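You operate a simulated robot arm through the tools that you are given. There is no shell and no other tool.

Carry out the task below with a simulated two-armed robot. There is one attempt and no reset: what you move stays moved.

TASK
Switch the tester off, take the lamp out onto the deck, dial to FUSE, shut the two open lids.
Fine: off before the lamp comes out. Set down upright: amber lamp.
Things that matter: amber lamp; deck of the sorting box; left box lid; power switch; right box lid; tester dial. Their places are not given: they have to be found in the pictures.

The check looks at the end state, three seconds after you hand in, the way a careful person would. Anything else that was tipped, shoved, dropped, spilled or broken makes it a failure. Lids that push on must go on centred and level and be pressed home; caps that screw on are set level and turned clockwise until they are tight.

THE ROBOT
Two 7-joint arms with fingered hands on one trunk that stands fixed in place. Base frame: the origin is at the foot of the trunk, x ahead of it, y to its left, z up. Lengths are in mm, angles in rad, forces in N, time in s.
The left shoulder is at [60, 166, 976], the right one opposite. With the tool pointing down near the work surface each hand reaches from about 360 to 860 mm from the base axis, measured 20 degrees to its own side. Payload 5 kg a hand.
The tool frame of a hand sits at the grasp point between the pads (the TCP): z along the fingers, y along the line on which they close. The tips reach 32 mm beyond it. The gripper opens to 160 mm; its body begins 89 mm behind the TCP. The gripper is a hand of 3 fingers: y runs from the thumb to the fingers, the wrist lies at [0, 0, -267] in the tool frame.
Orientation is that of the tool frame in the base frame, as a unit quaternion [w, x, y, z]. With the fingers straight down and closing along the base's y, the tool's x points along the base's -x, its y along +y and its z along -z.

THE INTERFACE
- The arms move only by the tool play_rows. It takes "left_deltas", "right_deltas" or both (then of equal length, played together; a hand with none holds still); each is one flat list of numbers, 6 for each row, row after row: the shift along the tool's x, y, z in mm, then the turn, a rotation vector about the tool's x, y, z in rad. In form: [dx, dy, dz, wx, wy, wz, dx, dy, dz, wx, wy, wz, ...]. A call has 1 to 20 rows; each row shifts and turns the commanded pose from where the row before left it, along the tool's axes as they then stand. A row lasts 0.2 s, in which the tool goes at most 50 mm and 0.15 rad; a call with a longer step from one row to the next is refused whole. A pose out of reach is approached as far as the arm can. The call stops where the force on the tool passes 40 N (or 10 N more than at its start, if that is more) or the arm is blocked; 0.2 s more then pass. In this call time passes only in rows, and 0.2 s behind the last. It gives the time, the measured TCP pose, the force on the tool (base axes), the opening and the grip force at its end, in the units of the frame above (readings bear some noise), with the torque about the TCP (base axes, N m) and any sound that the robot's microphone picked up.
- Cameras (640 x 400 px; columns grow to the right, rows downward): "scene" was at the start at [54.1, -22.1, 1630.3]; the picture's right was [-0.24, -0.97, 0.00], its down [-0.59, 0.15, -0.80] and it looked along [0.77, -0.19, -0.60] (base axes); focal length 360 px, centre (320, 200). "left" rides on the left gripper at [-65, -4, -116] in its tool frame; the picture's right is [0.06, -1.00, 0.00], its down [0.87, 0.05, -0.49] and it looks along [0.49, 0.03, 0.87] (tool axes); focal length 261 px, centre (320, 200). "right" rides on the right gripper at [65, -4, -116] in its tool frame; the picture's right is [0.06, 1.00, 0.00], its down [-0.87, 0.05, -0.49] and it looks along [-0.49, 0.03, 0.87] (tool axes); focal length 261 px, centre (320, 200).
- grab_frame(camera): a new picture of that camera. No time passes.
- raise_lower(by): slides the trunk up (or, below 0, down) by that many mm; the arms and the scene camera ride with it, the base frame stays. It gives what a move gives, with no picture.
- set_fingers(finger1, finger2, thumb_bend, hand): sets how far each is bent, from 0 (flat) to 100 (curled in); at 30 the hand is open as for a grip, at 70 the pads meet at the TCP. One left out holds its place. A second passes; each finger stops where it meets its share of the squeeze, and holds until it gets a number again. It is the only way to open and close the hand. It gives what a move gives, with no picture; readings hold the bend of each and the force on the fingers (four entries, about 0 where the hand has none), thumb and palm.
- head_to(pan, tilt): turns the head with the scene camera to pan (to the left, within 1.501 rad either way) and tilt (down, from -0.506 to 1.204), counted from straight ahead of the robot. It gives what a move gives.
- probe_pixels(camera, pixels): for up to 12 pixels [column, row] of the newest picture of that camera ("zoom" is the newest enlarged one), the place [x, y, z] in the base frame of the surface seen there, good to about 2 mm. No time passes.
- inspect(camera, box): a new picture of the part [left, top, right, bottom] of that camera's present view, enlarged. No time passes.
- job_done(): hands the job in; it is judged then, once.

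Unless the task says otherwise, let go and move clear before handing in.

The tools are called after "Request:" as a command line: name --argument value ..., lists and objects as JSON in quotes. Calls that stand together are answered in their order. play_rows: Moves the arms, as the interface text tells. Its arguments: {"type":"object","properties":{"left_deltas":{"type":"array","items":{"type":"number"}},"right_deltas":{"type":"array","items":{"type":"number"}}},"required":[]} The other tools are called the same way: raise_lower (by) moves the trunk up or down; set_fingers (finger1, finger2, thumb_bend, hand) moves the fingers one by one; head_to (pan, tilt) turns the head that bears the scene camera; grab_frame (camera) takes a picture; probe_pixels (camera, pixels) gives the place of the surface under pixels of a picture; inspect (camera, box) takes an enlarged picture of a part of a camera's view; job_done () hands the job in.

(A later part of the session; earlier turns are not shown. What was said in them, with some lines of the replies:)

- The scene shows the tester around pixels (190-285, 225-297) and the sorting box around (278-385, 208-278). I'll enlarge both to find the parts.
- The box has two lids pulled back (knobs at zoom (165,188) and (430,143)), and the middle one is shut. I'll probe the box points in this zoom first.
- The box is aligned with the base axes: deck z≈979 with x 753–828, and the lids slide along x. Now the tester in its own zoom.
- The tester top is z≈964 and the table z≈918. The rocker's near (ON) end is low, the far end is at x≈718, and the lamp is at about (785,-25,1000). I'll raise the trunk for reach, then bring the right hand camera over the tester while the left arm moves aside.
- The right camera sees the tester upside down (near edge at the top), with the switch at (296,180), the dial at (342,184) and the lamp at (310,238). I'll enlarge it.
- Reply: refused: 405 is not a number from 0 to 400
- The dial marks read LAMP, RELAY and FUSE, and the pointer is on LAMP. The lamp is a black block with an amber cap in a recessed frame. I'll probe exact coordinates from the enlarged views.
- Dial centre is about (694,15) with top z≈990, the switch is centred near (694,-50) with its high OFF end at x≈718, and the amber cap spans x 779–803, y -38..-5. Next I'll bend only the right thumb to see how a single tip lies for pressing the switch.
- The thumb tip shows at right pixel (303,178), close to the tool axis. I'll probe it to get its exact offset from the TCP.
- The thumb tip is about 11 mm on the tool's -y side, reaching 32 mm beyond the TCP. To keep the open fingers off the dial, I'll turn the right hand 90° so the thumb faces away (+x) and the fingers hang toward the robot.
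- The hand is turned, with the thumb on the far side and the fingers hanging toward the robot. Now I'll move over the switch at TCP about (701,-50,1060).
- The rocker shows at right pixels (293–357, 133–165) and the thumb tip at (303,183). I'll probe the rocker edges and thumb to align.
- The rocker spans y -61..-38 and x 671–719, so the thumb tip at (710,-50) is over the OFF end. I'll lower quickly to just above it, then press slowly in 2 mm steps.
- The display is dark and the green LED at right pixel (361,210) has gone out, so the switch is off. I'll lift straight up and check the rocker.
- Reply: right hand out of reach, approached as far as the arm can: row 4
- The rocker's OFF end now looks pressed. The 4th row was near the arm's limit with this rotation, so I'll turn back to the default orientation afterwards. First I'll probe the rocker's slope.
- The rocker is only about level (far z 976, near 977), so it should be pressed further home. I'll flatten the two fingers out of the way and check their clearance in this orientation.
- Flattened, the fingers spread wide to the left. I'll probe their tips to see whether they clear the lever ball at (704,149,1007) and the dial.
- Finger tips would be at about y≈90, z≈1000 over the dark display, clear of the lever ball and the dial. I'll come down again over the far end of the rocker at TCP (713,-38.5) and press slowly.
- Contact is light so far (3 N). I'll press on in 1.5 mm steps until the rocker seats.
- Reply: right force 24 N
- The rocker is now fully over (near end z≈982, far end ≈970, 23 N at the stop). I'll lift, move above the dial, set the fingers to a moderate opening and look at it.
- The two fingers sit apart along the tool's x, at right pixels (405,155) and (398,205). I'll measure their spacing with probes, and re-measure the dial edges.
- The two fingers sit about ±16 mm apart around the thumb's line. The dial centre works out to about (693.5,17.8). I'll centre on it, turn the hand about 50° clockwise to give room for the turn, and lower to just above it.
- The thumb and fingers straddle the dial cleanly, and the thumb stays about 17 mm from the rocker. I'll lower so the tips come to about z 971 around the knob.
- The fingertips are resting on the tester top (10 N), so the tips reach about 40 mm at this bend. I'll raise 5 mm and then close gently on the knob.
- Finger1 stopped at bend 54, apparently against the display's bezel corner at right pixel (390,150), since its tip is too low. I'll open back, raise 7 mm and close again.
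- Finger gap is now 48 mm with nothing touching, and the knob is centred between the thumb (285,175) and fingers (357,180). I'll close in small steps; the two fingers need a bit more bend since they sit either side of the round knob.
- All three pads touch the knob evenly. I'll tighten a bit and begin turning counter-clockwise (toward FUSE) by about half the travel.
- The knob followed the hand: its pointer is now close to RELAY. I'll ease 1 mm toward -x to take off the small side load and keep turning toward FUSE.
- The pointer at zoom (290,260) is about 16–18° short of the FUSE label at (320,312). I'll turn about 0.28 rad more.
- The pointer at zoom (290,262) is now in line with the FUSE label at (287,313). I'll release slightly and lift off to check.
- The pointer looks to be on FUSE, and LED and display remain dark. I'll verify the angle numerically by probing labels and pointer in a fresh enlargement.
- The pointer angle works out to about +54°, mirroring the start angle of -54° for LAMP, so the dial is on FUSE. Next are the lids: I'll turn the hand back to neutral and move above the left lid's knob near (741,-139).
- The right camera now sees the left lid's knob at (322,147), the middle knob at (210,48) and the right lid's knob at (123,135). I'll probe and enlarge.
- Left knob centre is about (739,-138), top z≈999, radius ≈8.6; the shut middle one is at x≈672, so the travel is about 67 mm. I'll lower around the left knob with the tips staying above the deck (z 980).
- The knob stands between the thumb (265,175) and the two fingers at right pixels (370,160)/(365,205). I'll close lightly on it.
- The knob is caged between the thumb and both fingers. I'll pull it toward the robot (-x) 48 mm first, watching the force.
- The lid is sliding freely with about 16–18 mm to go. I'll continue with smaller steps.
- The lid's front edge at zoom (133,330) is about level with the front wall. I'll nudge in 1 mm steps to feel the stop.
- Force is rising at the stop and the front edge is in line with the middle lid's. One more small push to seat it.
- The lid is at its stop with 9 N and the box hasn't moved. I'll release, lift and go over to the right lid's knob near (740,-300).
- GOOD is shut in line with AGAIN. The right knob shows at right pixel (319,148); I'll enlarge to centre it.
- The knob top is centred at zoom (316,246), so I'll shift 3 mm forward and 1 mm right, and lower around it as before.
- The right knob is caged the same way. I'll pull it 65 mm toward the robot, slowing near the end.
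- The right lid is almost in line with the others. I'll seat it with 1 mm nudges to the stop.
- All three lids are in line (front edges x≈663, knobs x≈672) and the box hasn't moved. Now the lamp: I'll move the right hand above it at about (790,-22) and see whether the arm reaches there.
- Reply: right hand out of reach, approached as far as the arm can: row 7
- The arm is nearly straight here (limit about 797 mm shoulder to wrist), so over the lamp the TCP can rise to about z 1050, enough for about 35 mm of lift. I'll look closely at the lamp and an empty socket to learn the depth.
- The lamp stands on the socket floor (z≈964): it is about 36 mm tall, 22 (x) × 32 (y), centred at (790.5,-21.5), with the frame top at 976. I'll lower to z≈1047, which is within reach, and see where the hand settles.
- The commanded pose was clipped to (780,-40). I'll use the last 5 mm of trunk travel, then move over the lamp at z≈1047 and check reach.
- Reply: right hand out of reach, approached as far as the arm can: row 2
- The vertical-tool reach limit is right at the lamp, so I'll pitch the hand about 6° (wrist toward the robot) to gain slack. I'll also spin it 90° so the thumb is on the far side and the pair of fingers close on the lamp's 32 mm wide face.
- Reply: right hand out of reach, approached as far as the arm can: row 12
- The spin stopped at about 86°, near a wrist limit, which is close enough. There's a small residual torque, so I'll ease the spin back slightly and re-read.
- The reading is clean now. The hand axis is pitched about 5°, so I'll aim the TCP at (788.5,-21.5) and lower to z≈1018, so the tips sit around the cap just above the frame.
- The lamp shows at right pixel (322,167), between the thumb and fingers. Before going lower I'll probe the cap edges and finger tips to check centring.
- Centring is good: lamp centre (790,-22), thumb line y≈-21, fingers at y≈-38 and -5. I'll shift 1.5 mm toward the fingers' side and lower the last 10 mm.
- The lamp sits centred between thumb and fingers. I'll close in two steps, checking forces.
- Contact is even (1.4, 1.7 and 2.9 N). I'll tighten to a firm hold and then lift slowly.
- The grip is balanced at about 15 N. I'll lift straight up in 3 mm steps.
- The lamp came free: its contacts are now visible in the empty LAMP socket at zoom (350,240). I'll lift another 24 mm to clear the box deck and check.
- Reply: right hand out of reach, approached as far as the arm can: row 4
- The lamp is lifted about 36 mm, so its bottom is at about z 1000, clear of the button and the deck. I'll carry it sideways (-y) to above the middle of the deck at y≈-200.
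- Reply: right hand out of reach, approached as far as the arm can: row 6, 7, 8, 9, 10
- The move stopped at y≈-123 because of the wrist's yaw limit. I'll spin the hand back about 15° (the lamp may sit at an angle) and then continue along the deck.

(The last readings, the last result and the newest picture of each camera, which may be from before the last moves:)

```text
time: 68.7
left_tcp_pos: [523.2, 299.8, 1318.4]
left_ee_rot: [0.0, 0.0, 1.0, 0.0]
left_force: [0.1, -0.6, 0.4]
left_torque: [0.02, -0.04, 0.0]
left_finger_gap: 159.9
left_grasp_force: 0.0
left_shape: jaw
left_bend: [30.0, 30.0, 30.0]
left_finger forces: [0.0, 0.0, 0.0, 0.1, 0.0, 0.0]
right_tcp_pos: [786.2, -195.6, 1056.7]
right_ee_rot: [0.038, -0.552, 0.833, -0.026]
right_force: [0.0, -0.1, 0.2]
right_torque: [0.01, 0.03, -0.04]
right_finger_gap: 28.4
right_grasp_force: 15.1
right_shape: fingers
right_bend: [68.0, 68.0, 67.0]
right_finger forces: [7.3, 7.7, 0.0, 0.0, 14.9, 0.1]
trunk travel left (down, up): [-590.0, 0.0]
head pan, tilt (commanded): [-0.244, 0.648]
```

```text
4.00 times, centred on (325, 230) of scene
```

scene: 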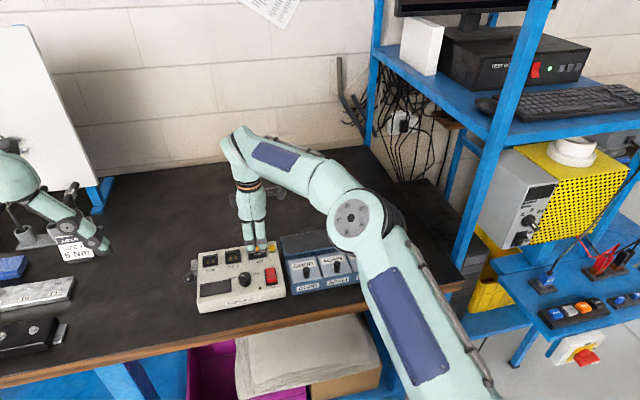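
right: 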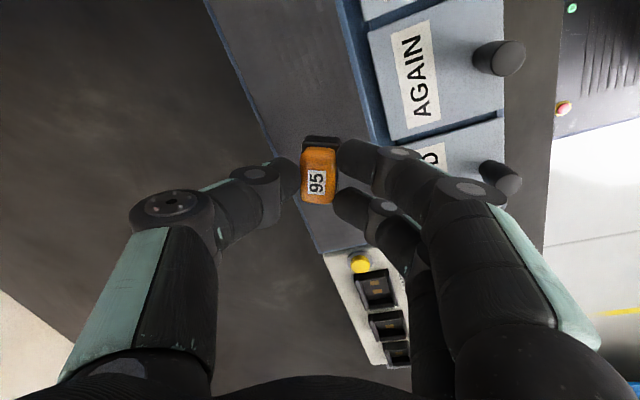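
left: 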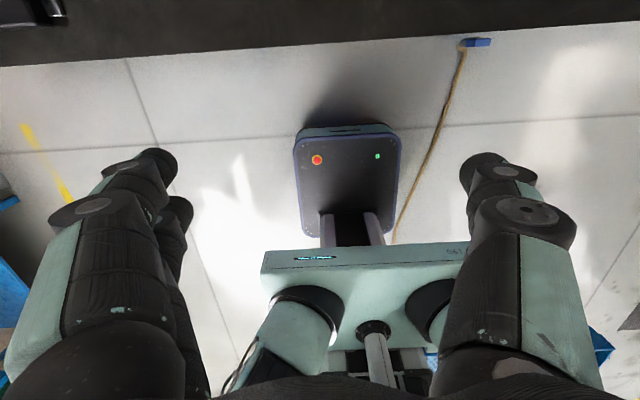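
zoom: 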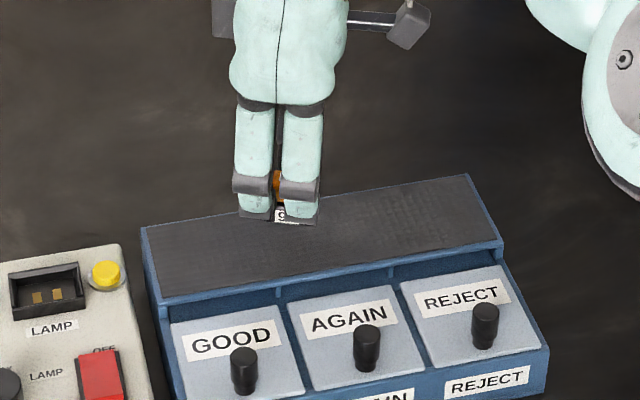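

The lamp is over the deck at about (789,-196) with its bottom at about z 1001. Spinning about the tilted axis leaned it about 1.6°, so I'll correct that and lower 18 mm to just above the deck.

Request:
play_rows --right_deltas '[0, 0, 0, 0.002, 0.0275, -0.0025, 0.2, 0.52, 6, 0, 0, 0, 0.2, 0.52, 6, 0, 0, 0, 0.2, 0.52, 5, 0, 0, 0]'

Request:
inspect --camera "right" --box '[240, 100, 420, 240]'

Request:
inspect --camera "scene" --box '[280, 200, 360, 260]'

```text
time: 69.7
left_tcp_pos: [523.3, 299.6, 1319.4]
left_ee_rot: [-0.001, 0.0, 1.0, 0.0]
left_force: [0.3, 0.6, 0.5]
left_torque: [0.04, 0.01, 0.02]
left_finger_gap: 160.0
left_grasp_force: 0.1
left_shape: jaw
left_bend: [30.0, 30.0, 30.0]
left_finger forces: [0.0, 0.0, 0.1, 0.1, 0.0, 0.0]
right_tcp_pos: [786.6, -195.0, 1038.6]
right_ee_rot: [0.026, -0.551, 0.833, -0.036]
right_force: [-0.8, 0.4, 0.1]
right_torque: [-0.01, 0.01, -0.02]
right_finger_gap: 28.6
right_grasp_force: 14.9
right_shape: fingers
right_bend: [68.0, 68.0, 67.0]
right_finger forces: [7.4, 7.6, 0.0, 0.0, 14.8, 0.0]
trunk travel left (down, up): [-590.0, 0.0]
head pan, tilt (commanded): [-0.244, 0.648]
```

```text
2.86 times, centred on (330, 170) of right
```

zoom: 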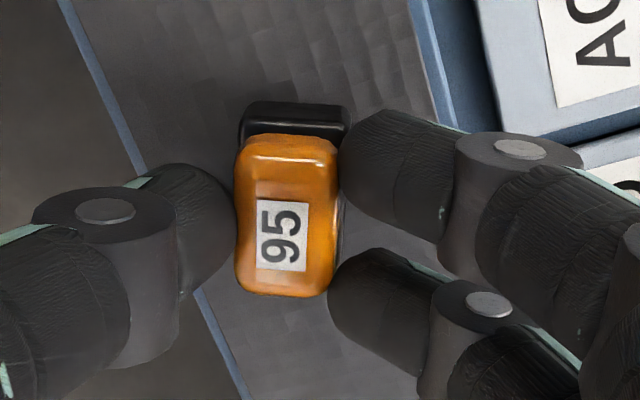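

```text
6.67 times, centred on (320, 230) of scene
```

zoom: 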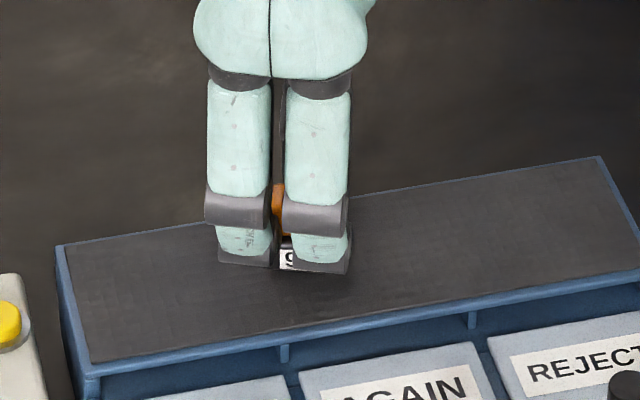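

The lamp hangs a few mm above the deck. I'll probe the cap, its lower body and the deck edges to confirm position and that it is level.

Request:
inspect --camera "right" --box '[240, 100, 420, 240]'

Request:
probe_pixels --camera "zoom" --pixels '[[285, 190], [260, 160], [320, 160], [255, 280], [318, 280], [295, 112], [255, 110], [340, 115], [205, 310], [130, 140], [440, 110], [295, 90]]'

```text
2.86 times, centred on (330, 170) of right
```

zoom: 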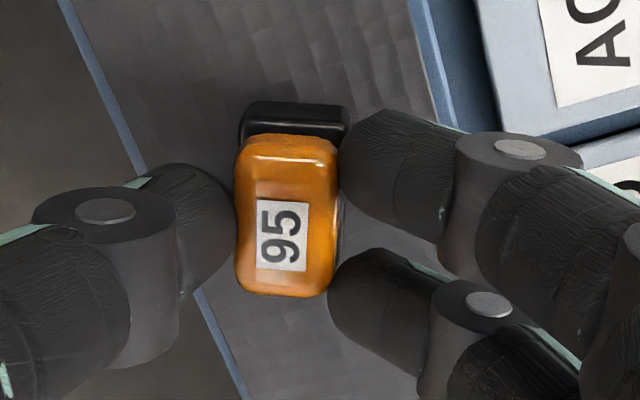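

```text
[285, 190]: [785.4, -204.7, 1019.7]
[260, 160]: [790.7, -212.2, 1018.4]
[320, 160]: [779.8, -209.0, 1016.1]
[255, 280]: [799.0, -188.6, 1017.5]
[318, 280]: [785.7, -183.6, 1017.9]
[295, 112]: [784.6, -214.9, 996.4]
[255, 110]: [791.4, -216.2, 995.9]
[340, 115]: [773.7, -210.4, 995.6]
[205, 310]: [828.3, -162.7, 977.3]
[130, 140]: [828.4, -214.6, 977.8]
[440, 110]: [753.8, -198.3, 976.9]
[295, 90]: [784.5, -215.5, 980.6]
```

The cap top is level at about z 1018.5, so the bottom is 2–3 mm above the deck, well inside it (lamp x≈774–804, deck 753–828). I'll touch down in 0.8 mm steps.

Request:
play_rows --right_deltas '[0, 0.07, 0.8, 0, 0, 0, 0, 0.07, 0.8, 0, 0, 0, 0, 0.07, 0.8, 0, 0, 0]'

```text
time: 70.5
left_tcp_pos: [523.5, 300.0, 1318.0]
left_ee_rot: [0.0, 0.0, 1.0, -0.001]
left_force: [-0.1, -0.2, -0.6]
left_torque: [-0.04, -0.01, -0.01]
left_finger_gap: 159.9
left_grasp_force: 0.0
left_shape: jaw
left_bend: [30.0, 30.0, 30.0]
left_finger forces: [0.0, 0.0, 0.0, 0.0, 0.0, 0.0]
right_tcp_pos: [788.9, -194.6, 1035.5]
right_ee_rot: [0.025, -0.552, 0.833, -0.036]
right_force: [0.1, 0.0, -0.1]
right_torque: [0.03, 0.02, -0.01]
right_finger_gap: 28.7
right_grasp_force: 14.8
right_shape: fingers
right_bend: [68.0, 68.0, 67.0]
right_finger forces: [7.4, 7.6, 0.0, 0.0, 14.9, 0.0]
trunk travel left (down, up): [-590.0, 0.0]
head pan, tilt (commanded): [-0.244, 0.648]
```

No contact yet (force about 0). I'll continue down in small steps.

Request:
play_rows --right_deltas '[0, 0.07, 0.8, 0, 0, 0, 0, 0.07, 0.8, 0, 0, 0]'

Request:
inspect --camera "right" --box '[240, 100, 420, 240]'

```text
time: 71.1
left_tcp_pos: [522.8, 300.0, 1318.8]
left_ee_rot: [0.001, 0.0, 1.0, -0.001]
left_force: [0.2, -0.2, -0.3]
left_torque: [0.01, -0.01, -0.01]
left_finger_gap: 160.1
left_grasp_force: 0.0
left_shape: jaw
left_bend: [30.0, 30.0, 30.0]
left_finger forces: [0.1, 0.0, 0.0, 0.1, 0.0, 0.1]
right_tcp_pos: [787.8, -194.3, 1034.0]
right_ee_rot: [0.027, -0.553, 0.832, -0.034]
right_force: [-0.2, 0.2, 0.3]
right_torque: [0.02, 0.01, 0.0]
right_finger_gap: 28.6
right_grasp_force: 14.6
right_shape: fingers
right_bend: [68.0, 68.0, 67.0]
right_finger forces: [7.4, 7.6, 0.1, 0.0, 14.9, 0.1]
trunk travel left (down, up): [-590.0, 0.0]
head pan, tilt (commanded): [-0.244, 0.648]
```

```text
2.86 times, centred on (330, 170) of right
```

zoom: 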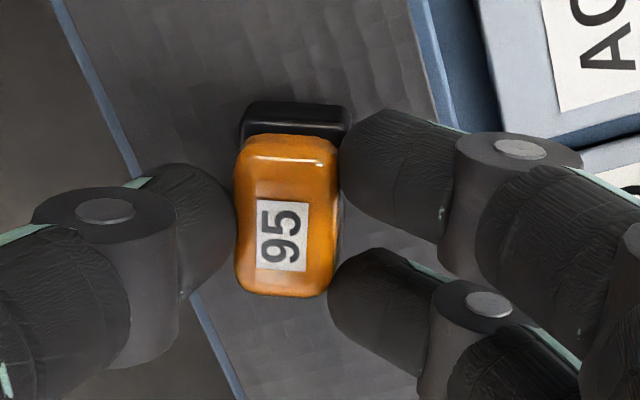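

Request:
play_rows --right_deltas '[0, 0.06, 0.7, 0, 0, 0, 0, 0.06, 0.7, 0, 0, 0]'

Request:
probe_pixels --camera "zoom" --pixels '[[285, 190], [290, 275]]'

```text
time: 71.7
left_tcp_pos: [523.7, 299.6, 1318.4]
left_ee_rot: [0.0, 0.0, 1.0, 0.0]
left_force: [-0.6, -1.1, -0.8]
left_torque: [0.0, -0.02, 0.01]
left_finger_gap: 160.0
left_grasp_force: 0.0
left_shape: jaw
left_bend: [30.0, 30.0, 30.0]
left_finger forces: [0.1, 0.1, 0.0, 0.1, 0.0, 0.0]
right_tcp_pos: [788.0, -195.5, 1032.7]
right_ee_rot: [0.026, -0.552, 0.833, -0.035]
right_force: [0.3, 0.2, 0.4]
right_torque: [0.04, -0.01, -0.02]
right_finger_gap: 28.4
right_grasp_force: 15.2
right_shape: fingers
right_bend: [68.0, 68.0, 67.0]
right_finger forces: [7.4, 7.7, 0.0, 0.0, 14.9, 0.1]
trunk travel left (down, up): [-590.0, 0.0]
head pan, tilt (commanded): [-0.244, 0.648]
```

```text
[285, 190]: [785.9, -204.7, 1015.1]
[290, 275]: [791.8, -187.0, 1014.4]
```

Request:
play_rows --right_deltas '[0, 0.06, 0.7, 0, 0, 0, 0, 0.06, 0.7, 0, 0, 0]'

Request:
inspect --camera "scene" --box '[290, 205, 350, 250]'

```text
time: 72.3
left_tcp_pos: [522.1, 299.6, 1319.0]
left_ee_rot: [0.001, 0.0, 1.0, 0.0]
left_force: [-0.4, -0.1, -0.1]
left_torque: [0.0, -0.02, 0.02]
left_finger_gap: 160.2
left_grasp_force: 0.0
left_shape: jaw
left_bend: [30.0, 30.0, 30.0]
left_finger forces: [0.0, 0.0, 0.0, 0.1, 0.1, 0.0]
right_tcp_pos: [787.4, -193.5, 1032.4]
right_ee_rot: [0.027, -0.552, 0.833, -0.036]
right_force: [0.9, 0.6, 4.9]
right_torque: [-0.02, -0.07, -0.01]
right_finger_gap: 28.4
right_grasp_force: 15.6
right_shape: fingers
right_bend: [69.0, 68.0, 67.0]
right_finger forces: [7.7, 7.6, 0.0, 0.1, 16.0, 0.1]
trunk travel left (down, up): [-590.0, 0.0]
head pan, tilt (commanded): [-0.244, 0.648]
```

```text
8.89 times, centred on (320, 228) of scene
```

zoom: 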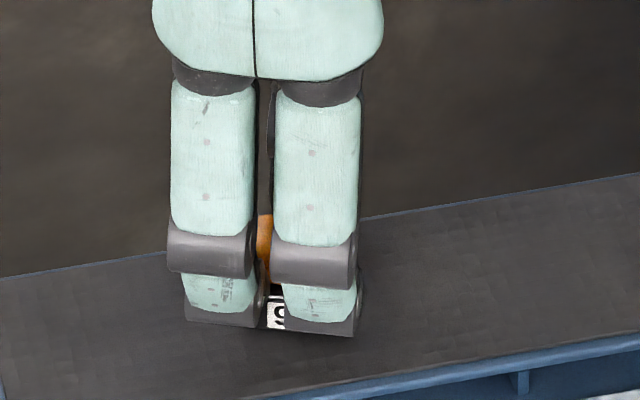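

The lamp has touched down on the deck with 4.9 N. I'll release gently, first to a light touch and then open.

Request:
set_fingers --hand "right" --finger1 66 --finger2 66 --thumb_bend 65

Request:
set_fingers --hand "right" --finger1 60 --finger2 60 --thumb_bend 58

Request:
inspect --camera "right" --box '[240, 100, 420, 240]'

Request:
probe_pixels --camera "zoom" --pixels '[[285, 190], [290, 275], [260, 160], [320, 160], [255, 280], [318, 280]]'

```text
time: 73.3
left_tcp_pos: [522.3, 299.6, 1319.2]
left_ee_rot: [0.0, 0.0, 1.0, -0.001]
left_force: [-0.4, -0.9, 0.4]
left_torque: [0.01, -0.04, 0.02]
left_finger_gap: 159.8
left_grasp_force: 0.1
left_shape: jaw
left_bend: [30.0, 30.0, 30.0]
left_finger forces: [0.1, 0.0, 0.1, 0.0, 0.0, 0.0]
right_tcp_pos: [786.2, -194.6, 1030.9]
right_ee_rot: [0.026, -0.553, 0.832, -0.035]
right_force: [-0.5, 0.3, 4.0]
right_torque: [-0.01, -0.03, 0.02]
right_finger_gap: 31.5
right_grasp_force: 2.7
right_shape: fingers
right_bend: [66.0, 65.0, 65.0]
right_finger forces: [1.1, 1.6, 0.0, 0.0, 2.7, 0.1]
trunk travel left (down, up): [-590.0, 0.0]
head pan, tilt (commanded): [-0.244, 0.648]
```

```text
time: 74.3
left_tcp_pos: [522.0, 299.6, 1317.8]
left_ee_rot: [0.0, 0.0, 1.0, 0.0]
left_force: [0.3, -0.3, 0.1]
left_torque: [-0.03, 0.0, 0.01]
left_finger_gap: 160.1
left_grasp_force: 0.0
left_shape: jaw
left_bend: [30.0, 30.0, 30.0]
left_finger forces: [0.0, 0.1, 0.0, 0.0, 0.0, 0.1]
right_tcp_pos: [787.9, -194.3, 1031.1]
right_ee_rot: [0.026, -0.552, 0.833, -0.036]
right_force: [-0.7, -1.1, -0.3]
right_torque: [0.03, 0.0, 0.02]
right_finger_gap: 52.8
right_grasp_force: 0.1
right_shape: fingers
right_bend: [60.0, 60.0, 57.0]
right_finger forces: [0.1, 0.0, 0.1, 0.0, 0.0, 0.1]
trunk travel left (down, up): [-590.0, 0.0]
head pan, tilt (commanded): [-0.244, 0.648]
```

```text
2.86 times, centred on (330, 170) of right
```

zoom: 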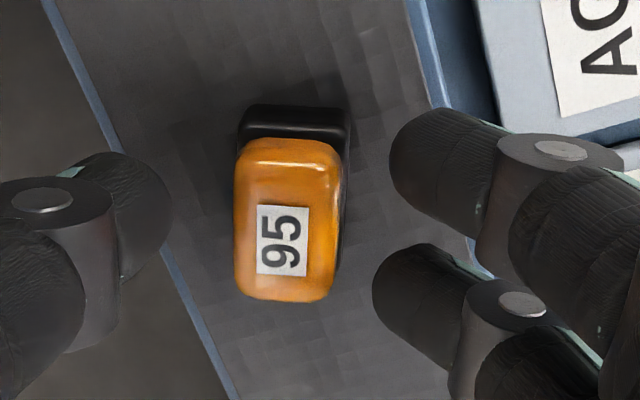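

```text
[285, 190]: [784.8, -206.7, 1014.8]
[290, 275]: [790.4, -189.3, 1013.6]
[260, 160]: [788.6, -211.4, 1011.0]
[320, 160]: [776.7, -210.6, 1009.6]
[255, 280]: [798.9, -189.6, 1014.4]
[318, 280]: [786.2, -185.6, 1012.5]
```

The lamp stands free and upright on the deck, with clear gaps to the thumb and fingers. I'll lift the hand straight up.

Request:
play_rows --right_deltas '[0, -0.36, -4, 0, 0, 0, 0, -0.54, -6, 0, 0, 0, 0, -0.9, -10, 0, 0, 0, 0, -1.8, -20, 0, 0, 0, 0, -1.8, -20, 0, 0, 0]'

Request:
grab_frame --camera "right"

Request:
inspect --camera "scene" --box '[250, 180, 400, 280]'

```text
time: 75.5
left_tcp_pos: [522.3, 300.8, 1318.4]
left_ee_rot: [0.0, 0.0, 1.0, -0.001]
left_force: [0.1, -0.3, -0.2]
left_torque: [0.02, -0.02, -0.03]
left_finger_gap: 159.9
left_grasp_force: 0.0
left_shape: jaw
left_bend: [30.0, 30.0, 30.0]
left_finger forces: [0.1, 0.0, 0.1, 0.1, 0.0, 0.0]
right_tcp_pos: [787.0, -195.1, 1091.8]
right_ee_rot: [0.026, -0.552, 0.832, -0.036]
right_force: [-1.3, -0.4, 0.0]
right_torque: [-0.03, 0.06, -0.02]
right_finger_gap: 52.6
right_grasp_force: 0.0
right_shape: fingers
right_bend: [60.0, 60.0, 57.0]
right_finger forces: [0.0, 0.0, 0.1, 0.0, 0.1, 0.0]
trunk travel left (down, up): [-590.0, 0.0]
head pan, tilt (commanded): [-0.244, 0.648]
```

```text
taken
```

right: 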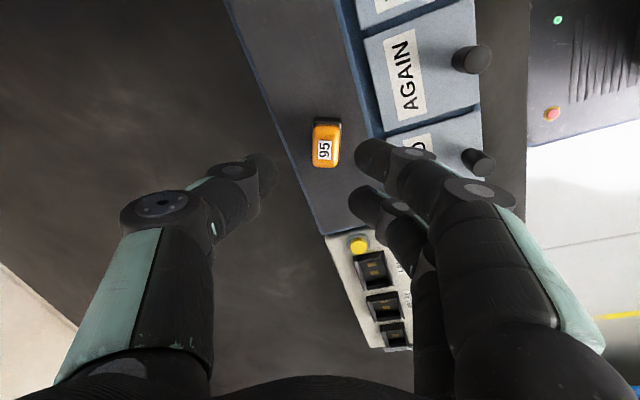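

```text
4.00 times, centred on (325, 230) of scene
```

zoom: 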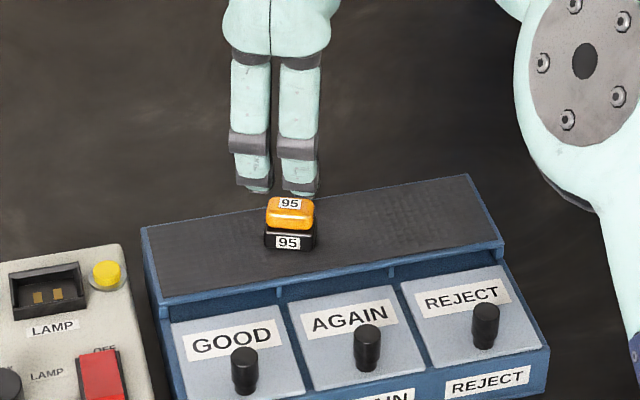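

The amber lamp stands upright on the deck with both "95" labels visible. I'll draw the hand back and up, clear of everything, then do a final check.

Request:
play_rows --right_deltas '[15.6, 36.6, -8, 0, 0, 0, 15.6, 36.6, -10, 0, 0, 0, 15.6, 36.6, -14, 0, 0, 0, 15.6, 36.6, -14, 0, 0, 0, 15.6, 36.6, -14, 0, 0, 0, 15.6, 36.6, -14, 0, 0, 0]'

Request:
grab_frame --camera "scene"

Request:
inspect --camera "scene" --box '[175, 195, 395, 310]'

```text
time: 76.9
left_tcp_pos: [522.0, 300.9, 1318.2]
left_ee_rot: [0.0, -0.001, 1.0, 0.0]
left_force: [1.1, -0.3, 0.8]
left_torque: [0.02, -0.03, 0.02]
left_finger_gap: 160.1
left_grasp_force: 0.1
left_shape: jaw
left_bend: [30.0, 30.0, 30.0]
left_finger forces: [0.1, 0.0, 0.0, 0.1, 0.1, 0.0]
right_tcp_pos: [539.5, -193.5, 1148.2]
right_ee_rot: [0.026, -0.552, 0.833, -0.036]
right_force: [-0.7, 0.8, 0.6]
right_torque: [0.0, -0.04, -0.02]
right_finger_gap: 52.8
right_grasp_force: 0.0
right_shape: fingers
right_bend: [60.0, 60.0, 57.0]
right_finger forces: [0.0, 0.1, 0.0, 0.1, 0.0, 0.1]
trunk travel left (down, up): [-590.0, 0.0]
head pan, tilt (commanded): [-0.244, 0.648]
```

```text
taken
```

scene: 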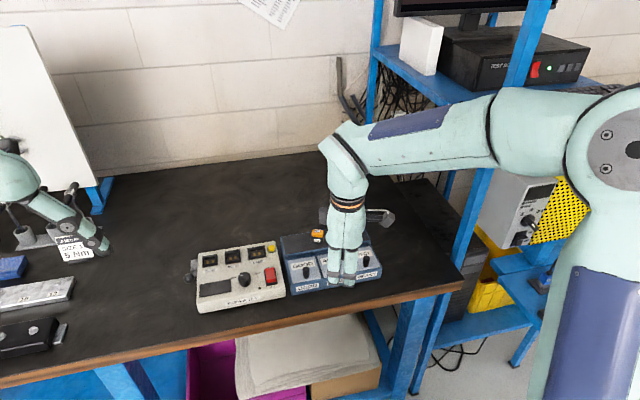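

```text
2.91 times, centred on (285, 252) of scene
```

zoom: 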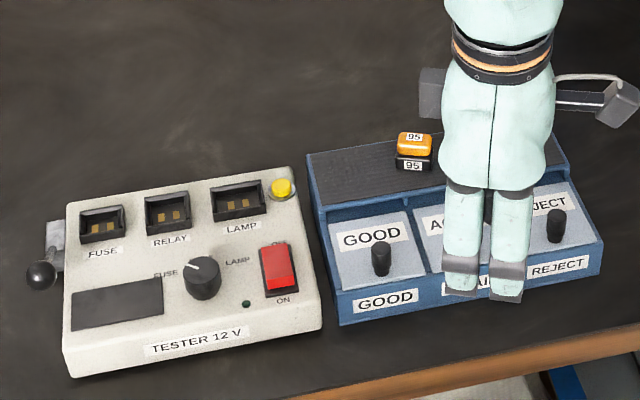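

The hand still blocks part of the view, so I'll spin it back to neutral, move it aside and check everything unobstructed.

Request:
play_rows --right_deltas '[0, 0, -10, 0, 0, 0.146, 0, 0, -10, 0, 0, 0.146, 0, 0, -10, 0, 0, 0.146, 0, 0, -10, 0, 0, 0.146, 0, 0, -10, 0, 0, 0.146, 0, 0, -10, 0, 0, 0.146, 0, 0, -10, 0, 0, 0.146, 0, 0, -10, 0, 0, 0.146, 0, -40, -10, 0, 0, 0, 0, -40, -10, 0, 0, 0, 0, -40, -10, 0, 0, 0, 0, -40, -10, 0, 0, 0]'

Request:
inspect --camera "scene" --box '[175, 195, 395, 310]'

Request:
inspect --camera "scene" --box '[180, 225, 300, 305]'

Request:
inspect --camera "scene" --box '[270, 205, 400, 295]'

```text
time: 79.5
left_tcp_pos: [523.2, 299.4, 1318.7]
left_ee_rot: [-0.001, 0.0, 1.0, 0.0]
left_force: [0.4, 0.4, -1.2]
left_torque: [-0.02, -0.02, 0.03]
left_finger_gap: 159.7
left_grasp_force: 0.1
left_shape: jaw
left_bend: [30.0, 30.0, 30.0]
left_finger forces: [0.1, 0.1, 0.0, 0.0, 0.0, 0.0]
right_tcp_pos: [532.2, -353.1, 1268.7]
right_ee_rot: [0.04, -0.001, 0.999, -0.015]
right_force: [-0.6, -0.1, -0.5]
right_torque: [0.03, 0.01, -0.01]
right_finger_gap: 53.1
right_grasp_force: 0.1
right_shape: fingers
right_bend: [60.0, 60.0, 57.0]
right_finger forces: [0.0, 0.0, 0.0, 0.1, 0.1, 0.1]
trunk travel left (down, up): [-590.0, 0.0]
head pan, tilt (commanded): [-0.244, 0.648]
```

```text
2.91 times, centred on (285, 252) of scene
```

zoom: 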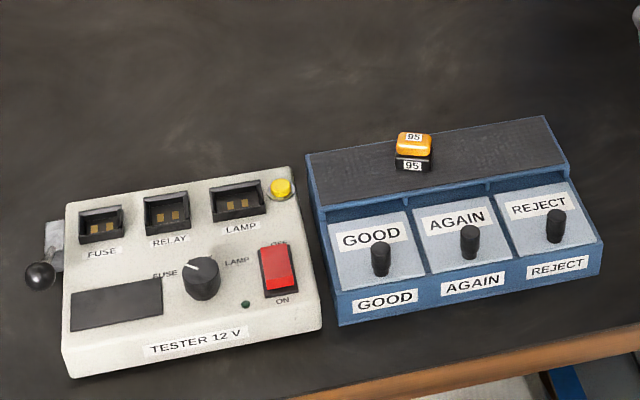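

```text
5.00 times, centred on (240, 265) of scene
```

zoom: 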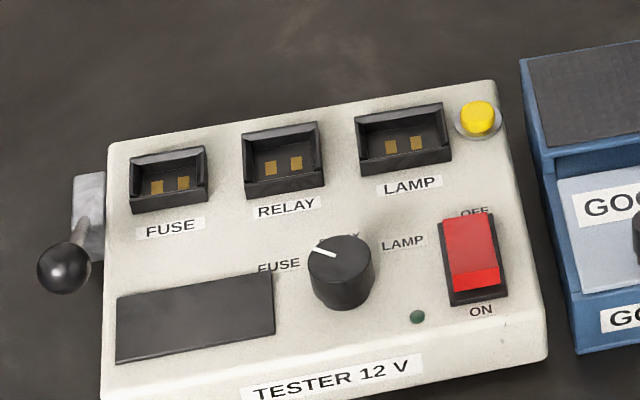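

```text
4.44 times, centred on (335, 250) of scene
```

zoom: 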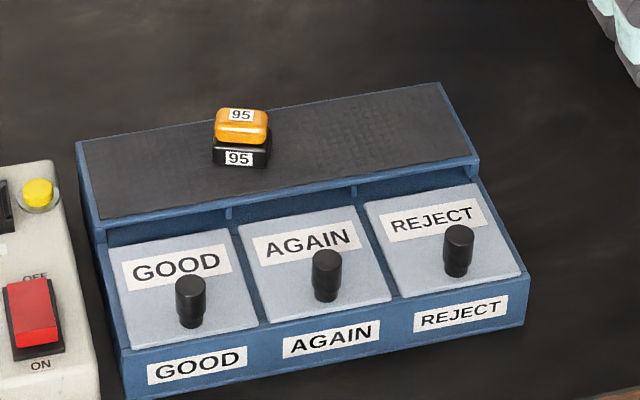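

The switch is OFF, the display and LED are dark, the pointer is at FUSE, all three lids are in line and the lamp is upright on the deck. I'll confirm that the tester and box haven't shifted from their starting positions.

Request:
probe_pixels --camera "zoom" --pixels '[[82, 145], [438, 86], [523, 320], [128, 385], [133, 340], [255, 318], [405, 290], [518, 270], [240, 115], [240, 158], [190, 282], [458, 233]]'

Request:
inspect --camera "scene" --box '[180, 225, 300, 305]'

Request:
probe_pixels --camera "zoom" --pixels '[[112, 145], [490, 85], [540, 352], [475, 235], [475, 275], [65, 268], [480, 118], [340, 265], [318, 247], [335, 253]]'

```text
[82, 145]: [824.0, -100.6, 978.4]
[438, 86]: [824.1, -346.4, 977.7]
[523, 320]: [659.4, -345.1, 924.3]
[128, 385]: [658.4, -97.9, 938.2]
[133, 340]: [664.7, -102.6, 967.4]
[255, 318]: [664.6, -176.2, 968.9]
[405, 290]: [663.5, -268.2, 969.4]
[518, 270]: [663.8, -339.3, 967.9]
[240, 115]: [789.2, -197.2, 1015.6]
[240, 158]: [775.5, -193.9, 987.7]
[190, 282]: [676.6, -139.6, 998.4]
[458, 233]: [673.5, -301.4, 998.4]
```

```text
5.00 times, centred on (240, 265) of scene
```

zoom: 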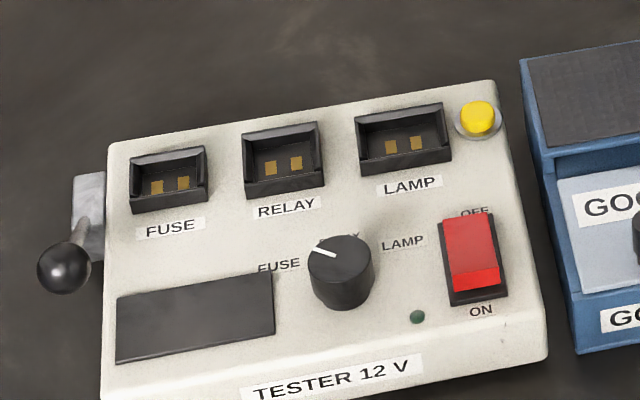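

```text
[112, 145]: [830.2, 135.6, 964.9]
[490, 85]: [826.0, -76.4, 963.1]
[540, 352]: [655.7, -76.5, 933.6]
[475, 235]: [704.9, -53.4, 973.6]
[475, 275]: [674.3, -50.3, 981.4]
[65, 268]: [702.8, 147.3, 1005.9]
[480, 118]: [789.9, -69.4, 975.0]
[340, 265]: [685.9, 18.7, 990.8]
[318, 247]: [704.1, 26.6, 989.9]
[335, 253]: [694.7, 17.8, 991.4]
```

The tester, lever and box corners are all where they started. The switch is fully off (near end z≈981, far end lower) and the dial pointer is on FUSE. Both lids are shut and the lamp is upright on the deck at about (789,-197). Both hands are clear, so I'm handing in.

Request:
job_done

```text
The job is handed in.
```

The job is handed in, with everything done in the final pictures:

- **Power switch:** it is pressed fully to OFF, and the display and LED are dark. I did this before touching the lamp.
- **Tester dial:** the pointer is on FUSE, at about +54°, mirroring its starting angle at LAMP.
- **Box lids:** the left (GOOD) and right (REJECT) lids are shut against their stops, in line with the middle lid that was already closed.
- **Amber lamp:** it is out of its socket and standing upright on the deck, turned about 17° from how it sat in the socket. It is well inside the deck's edges.

Probes at the end put the tester, its side lever and the box where they started, within measuring error. Both hands are empty and clear of the work.
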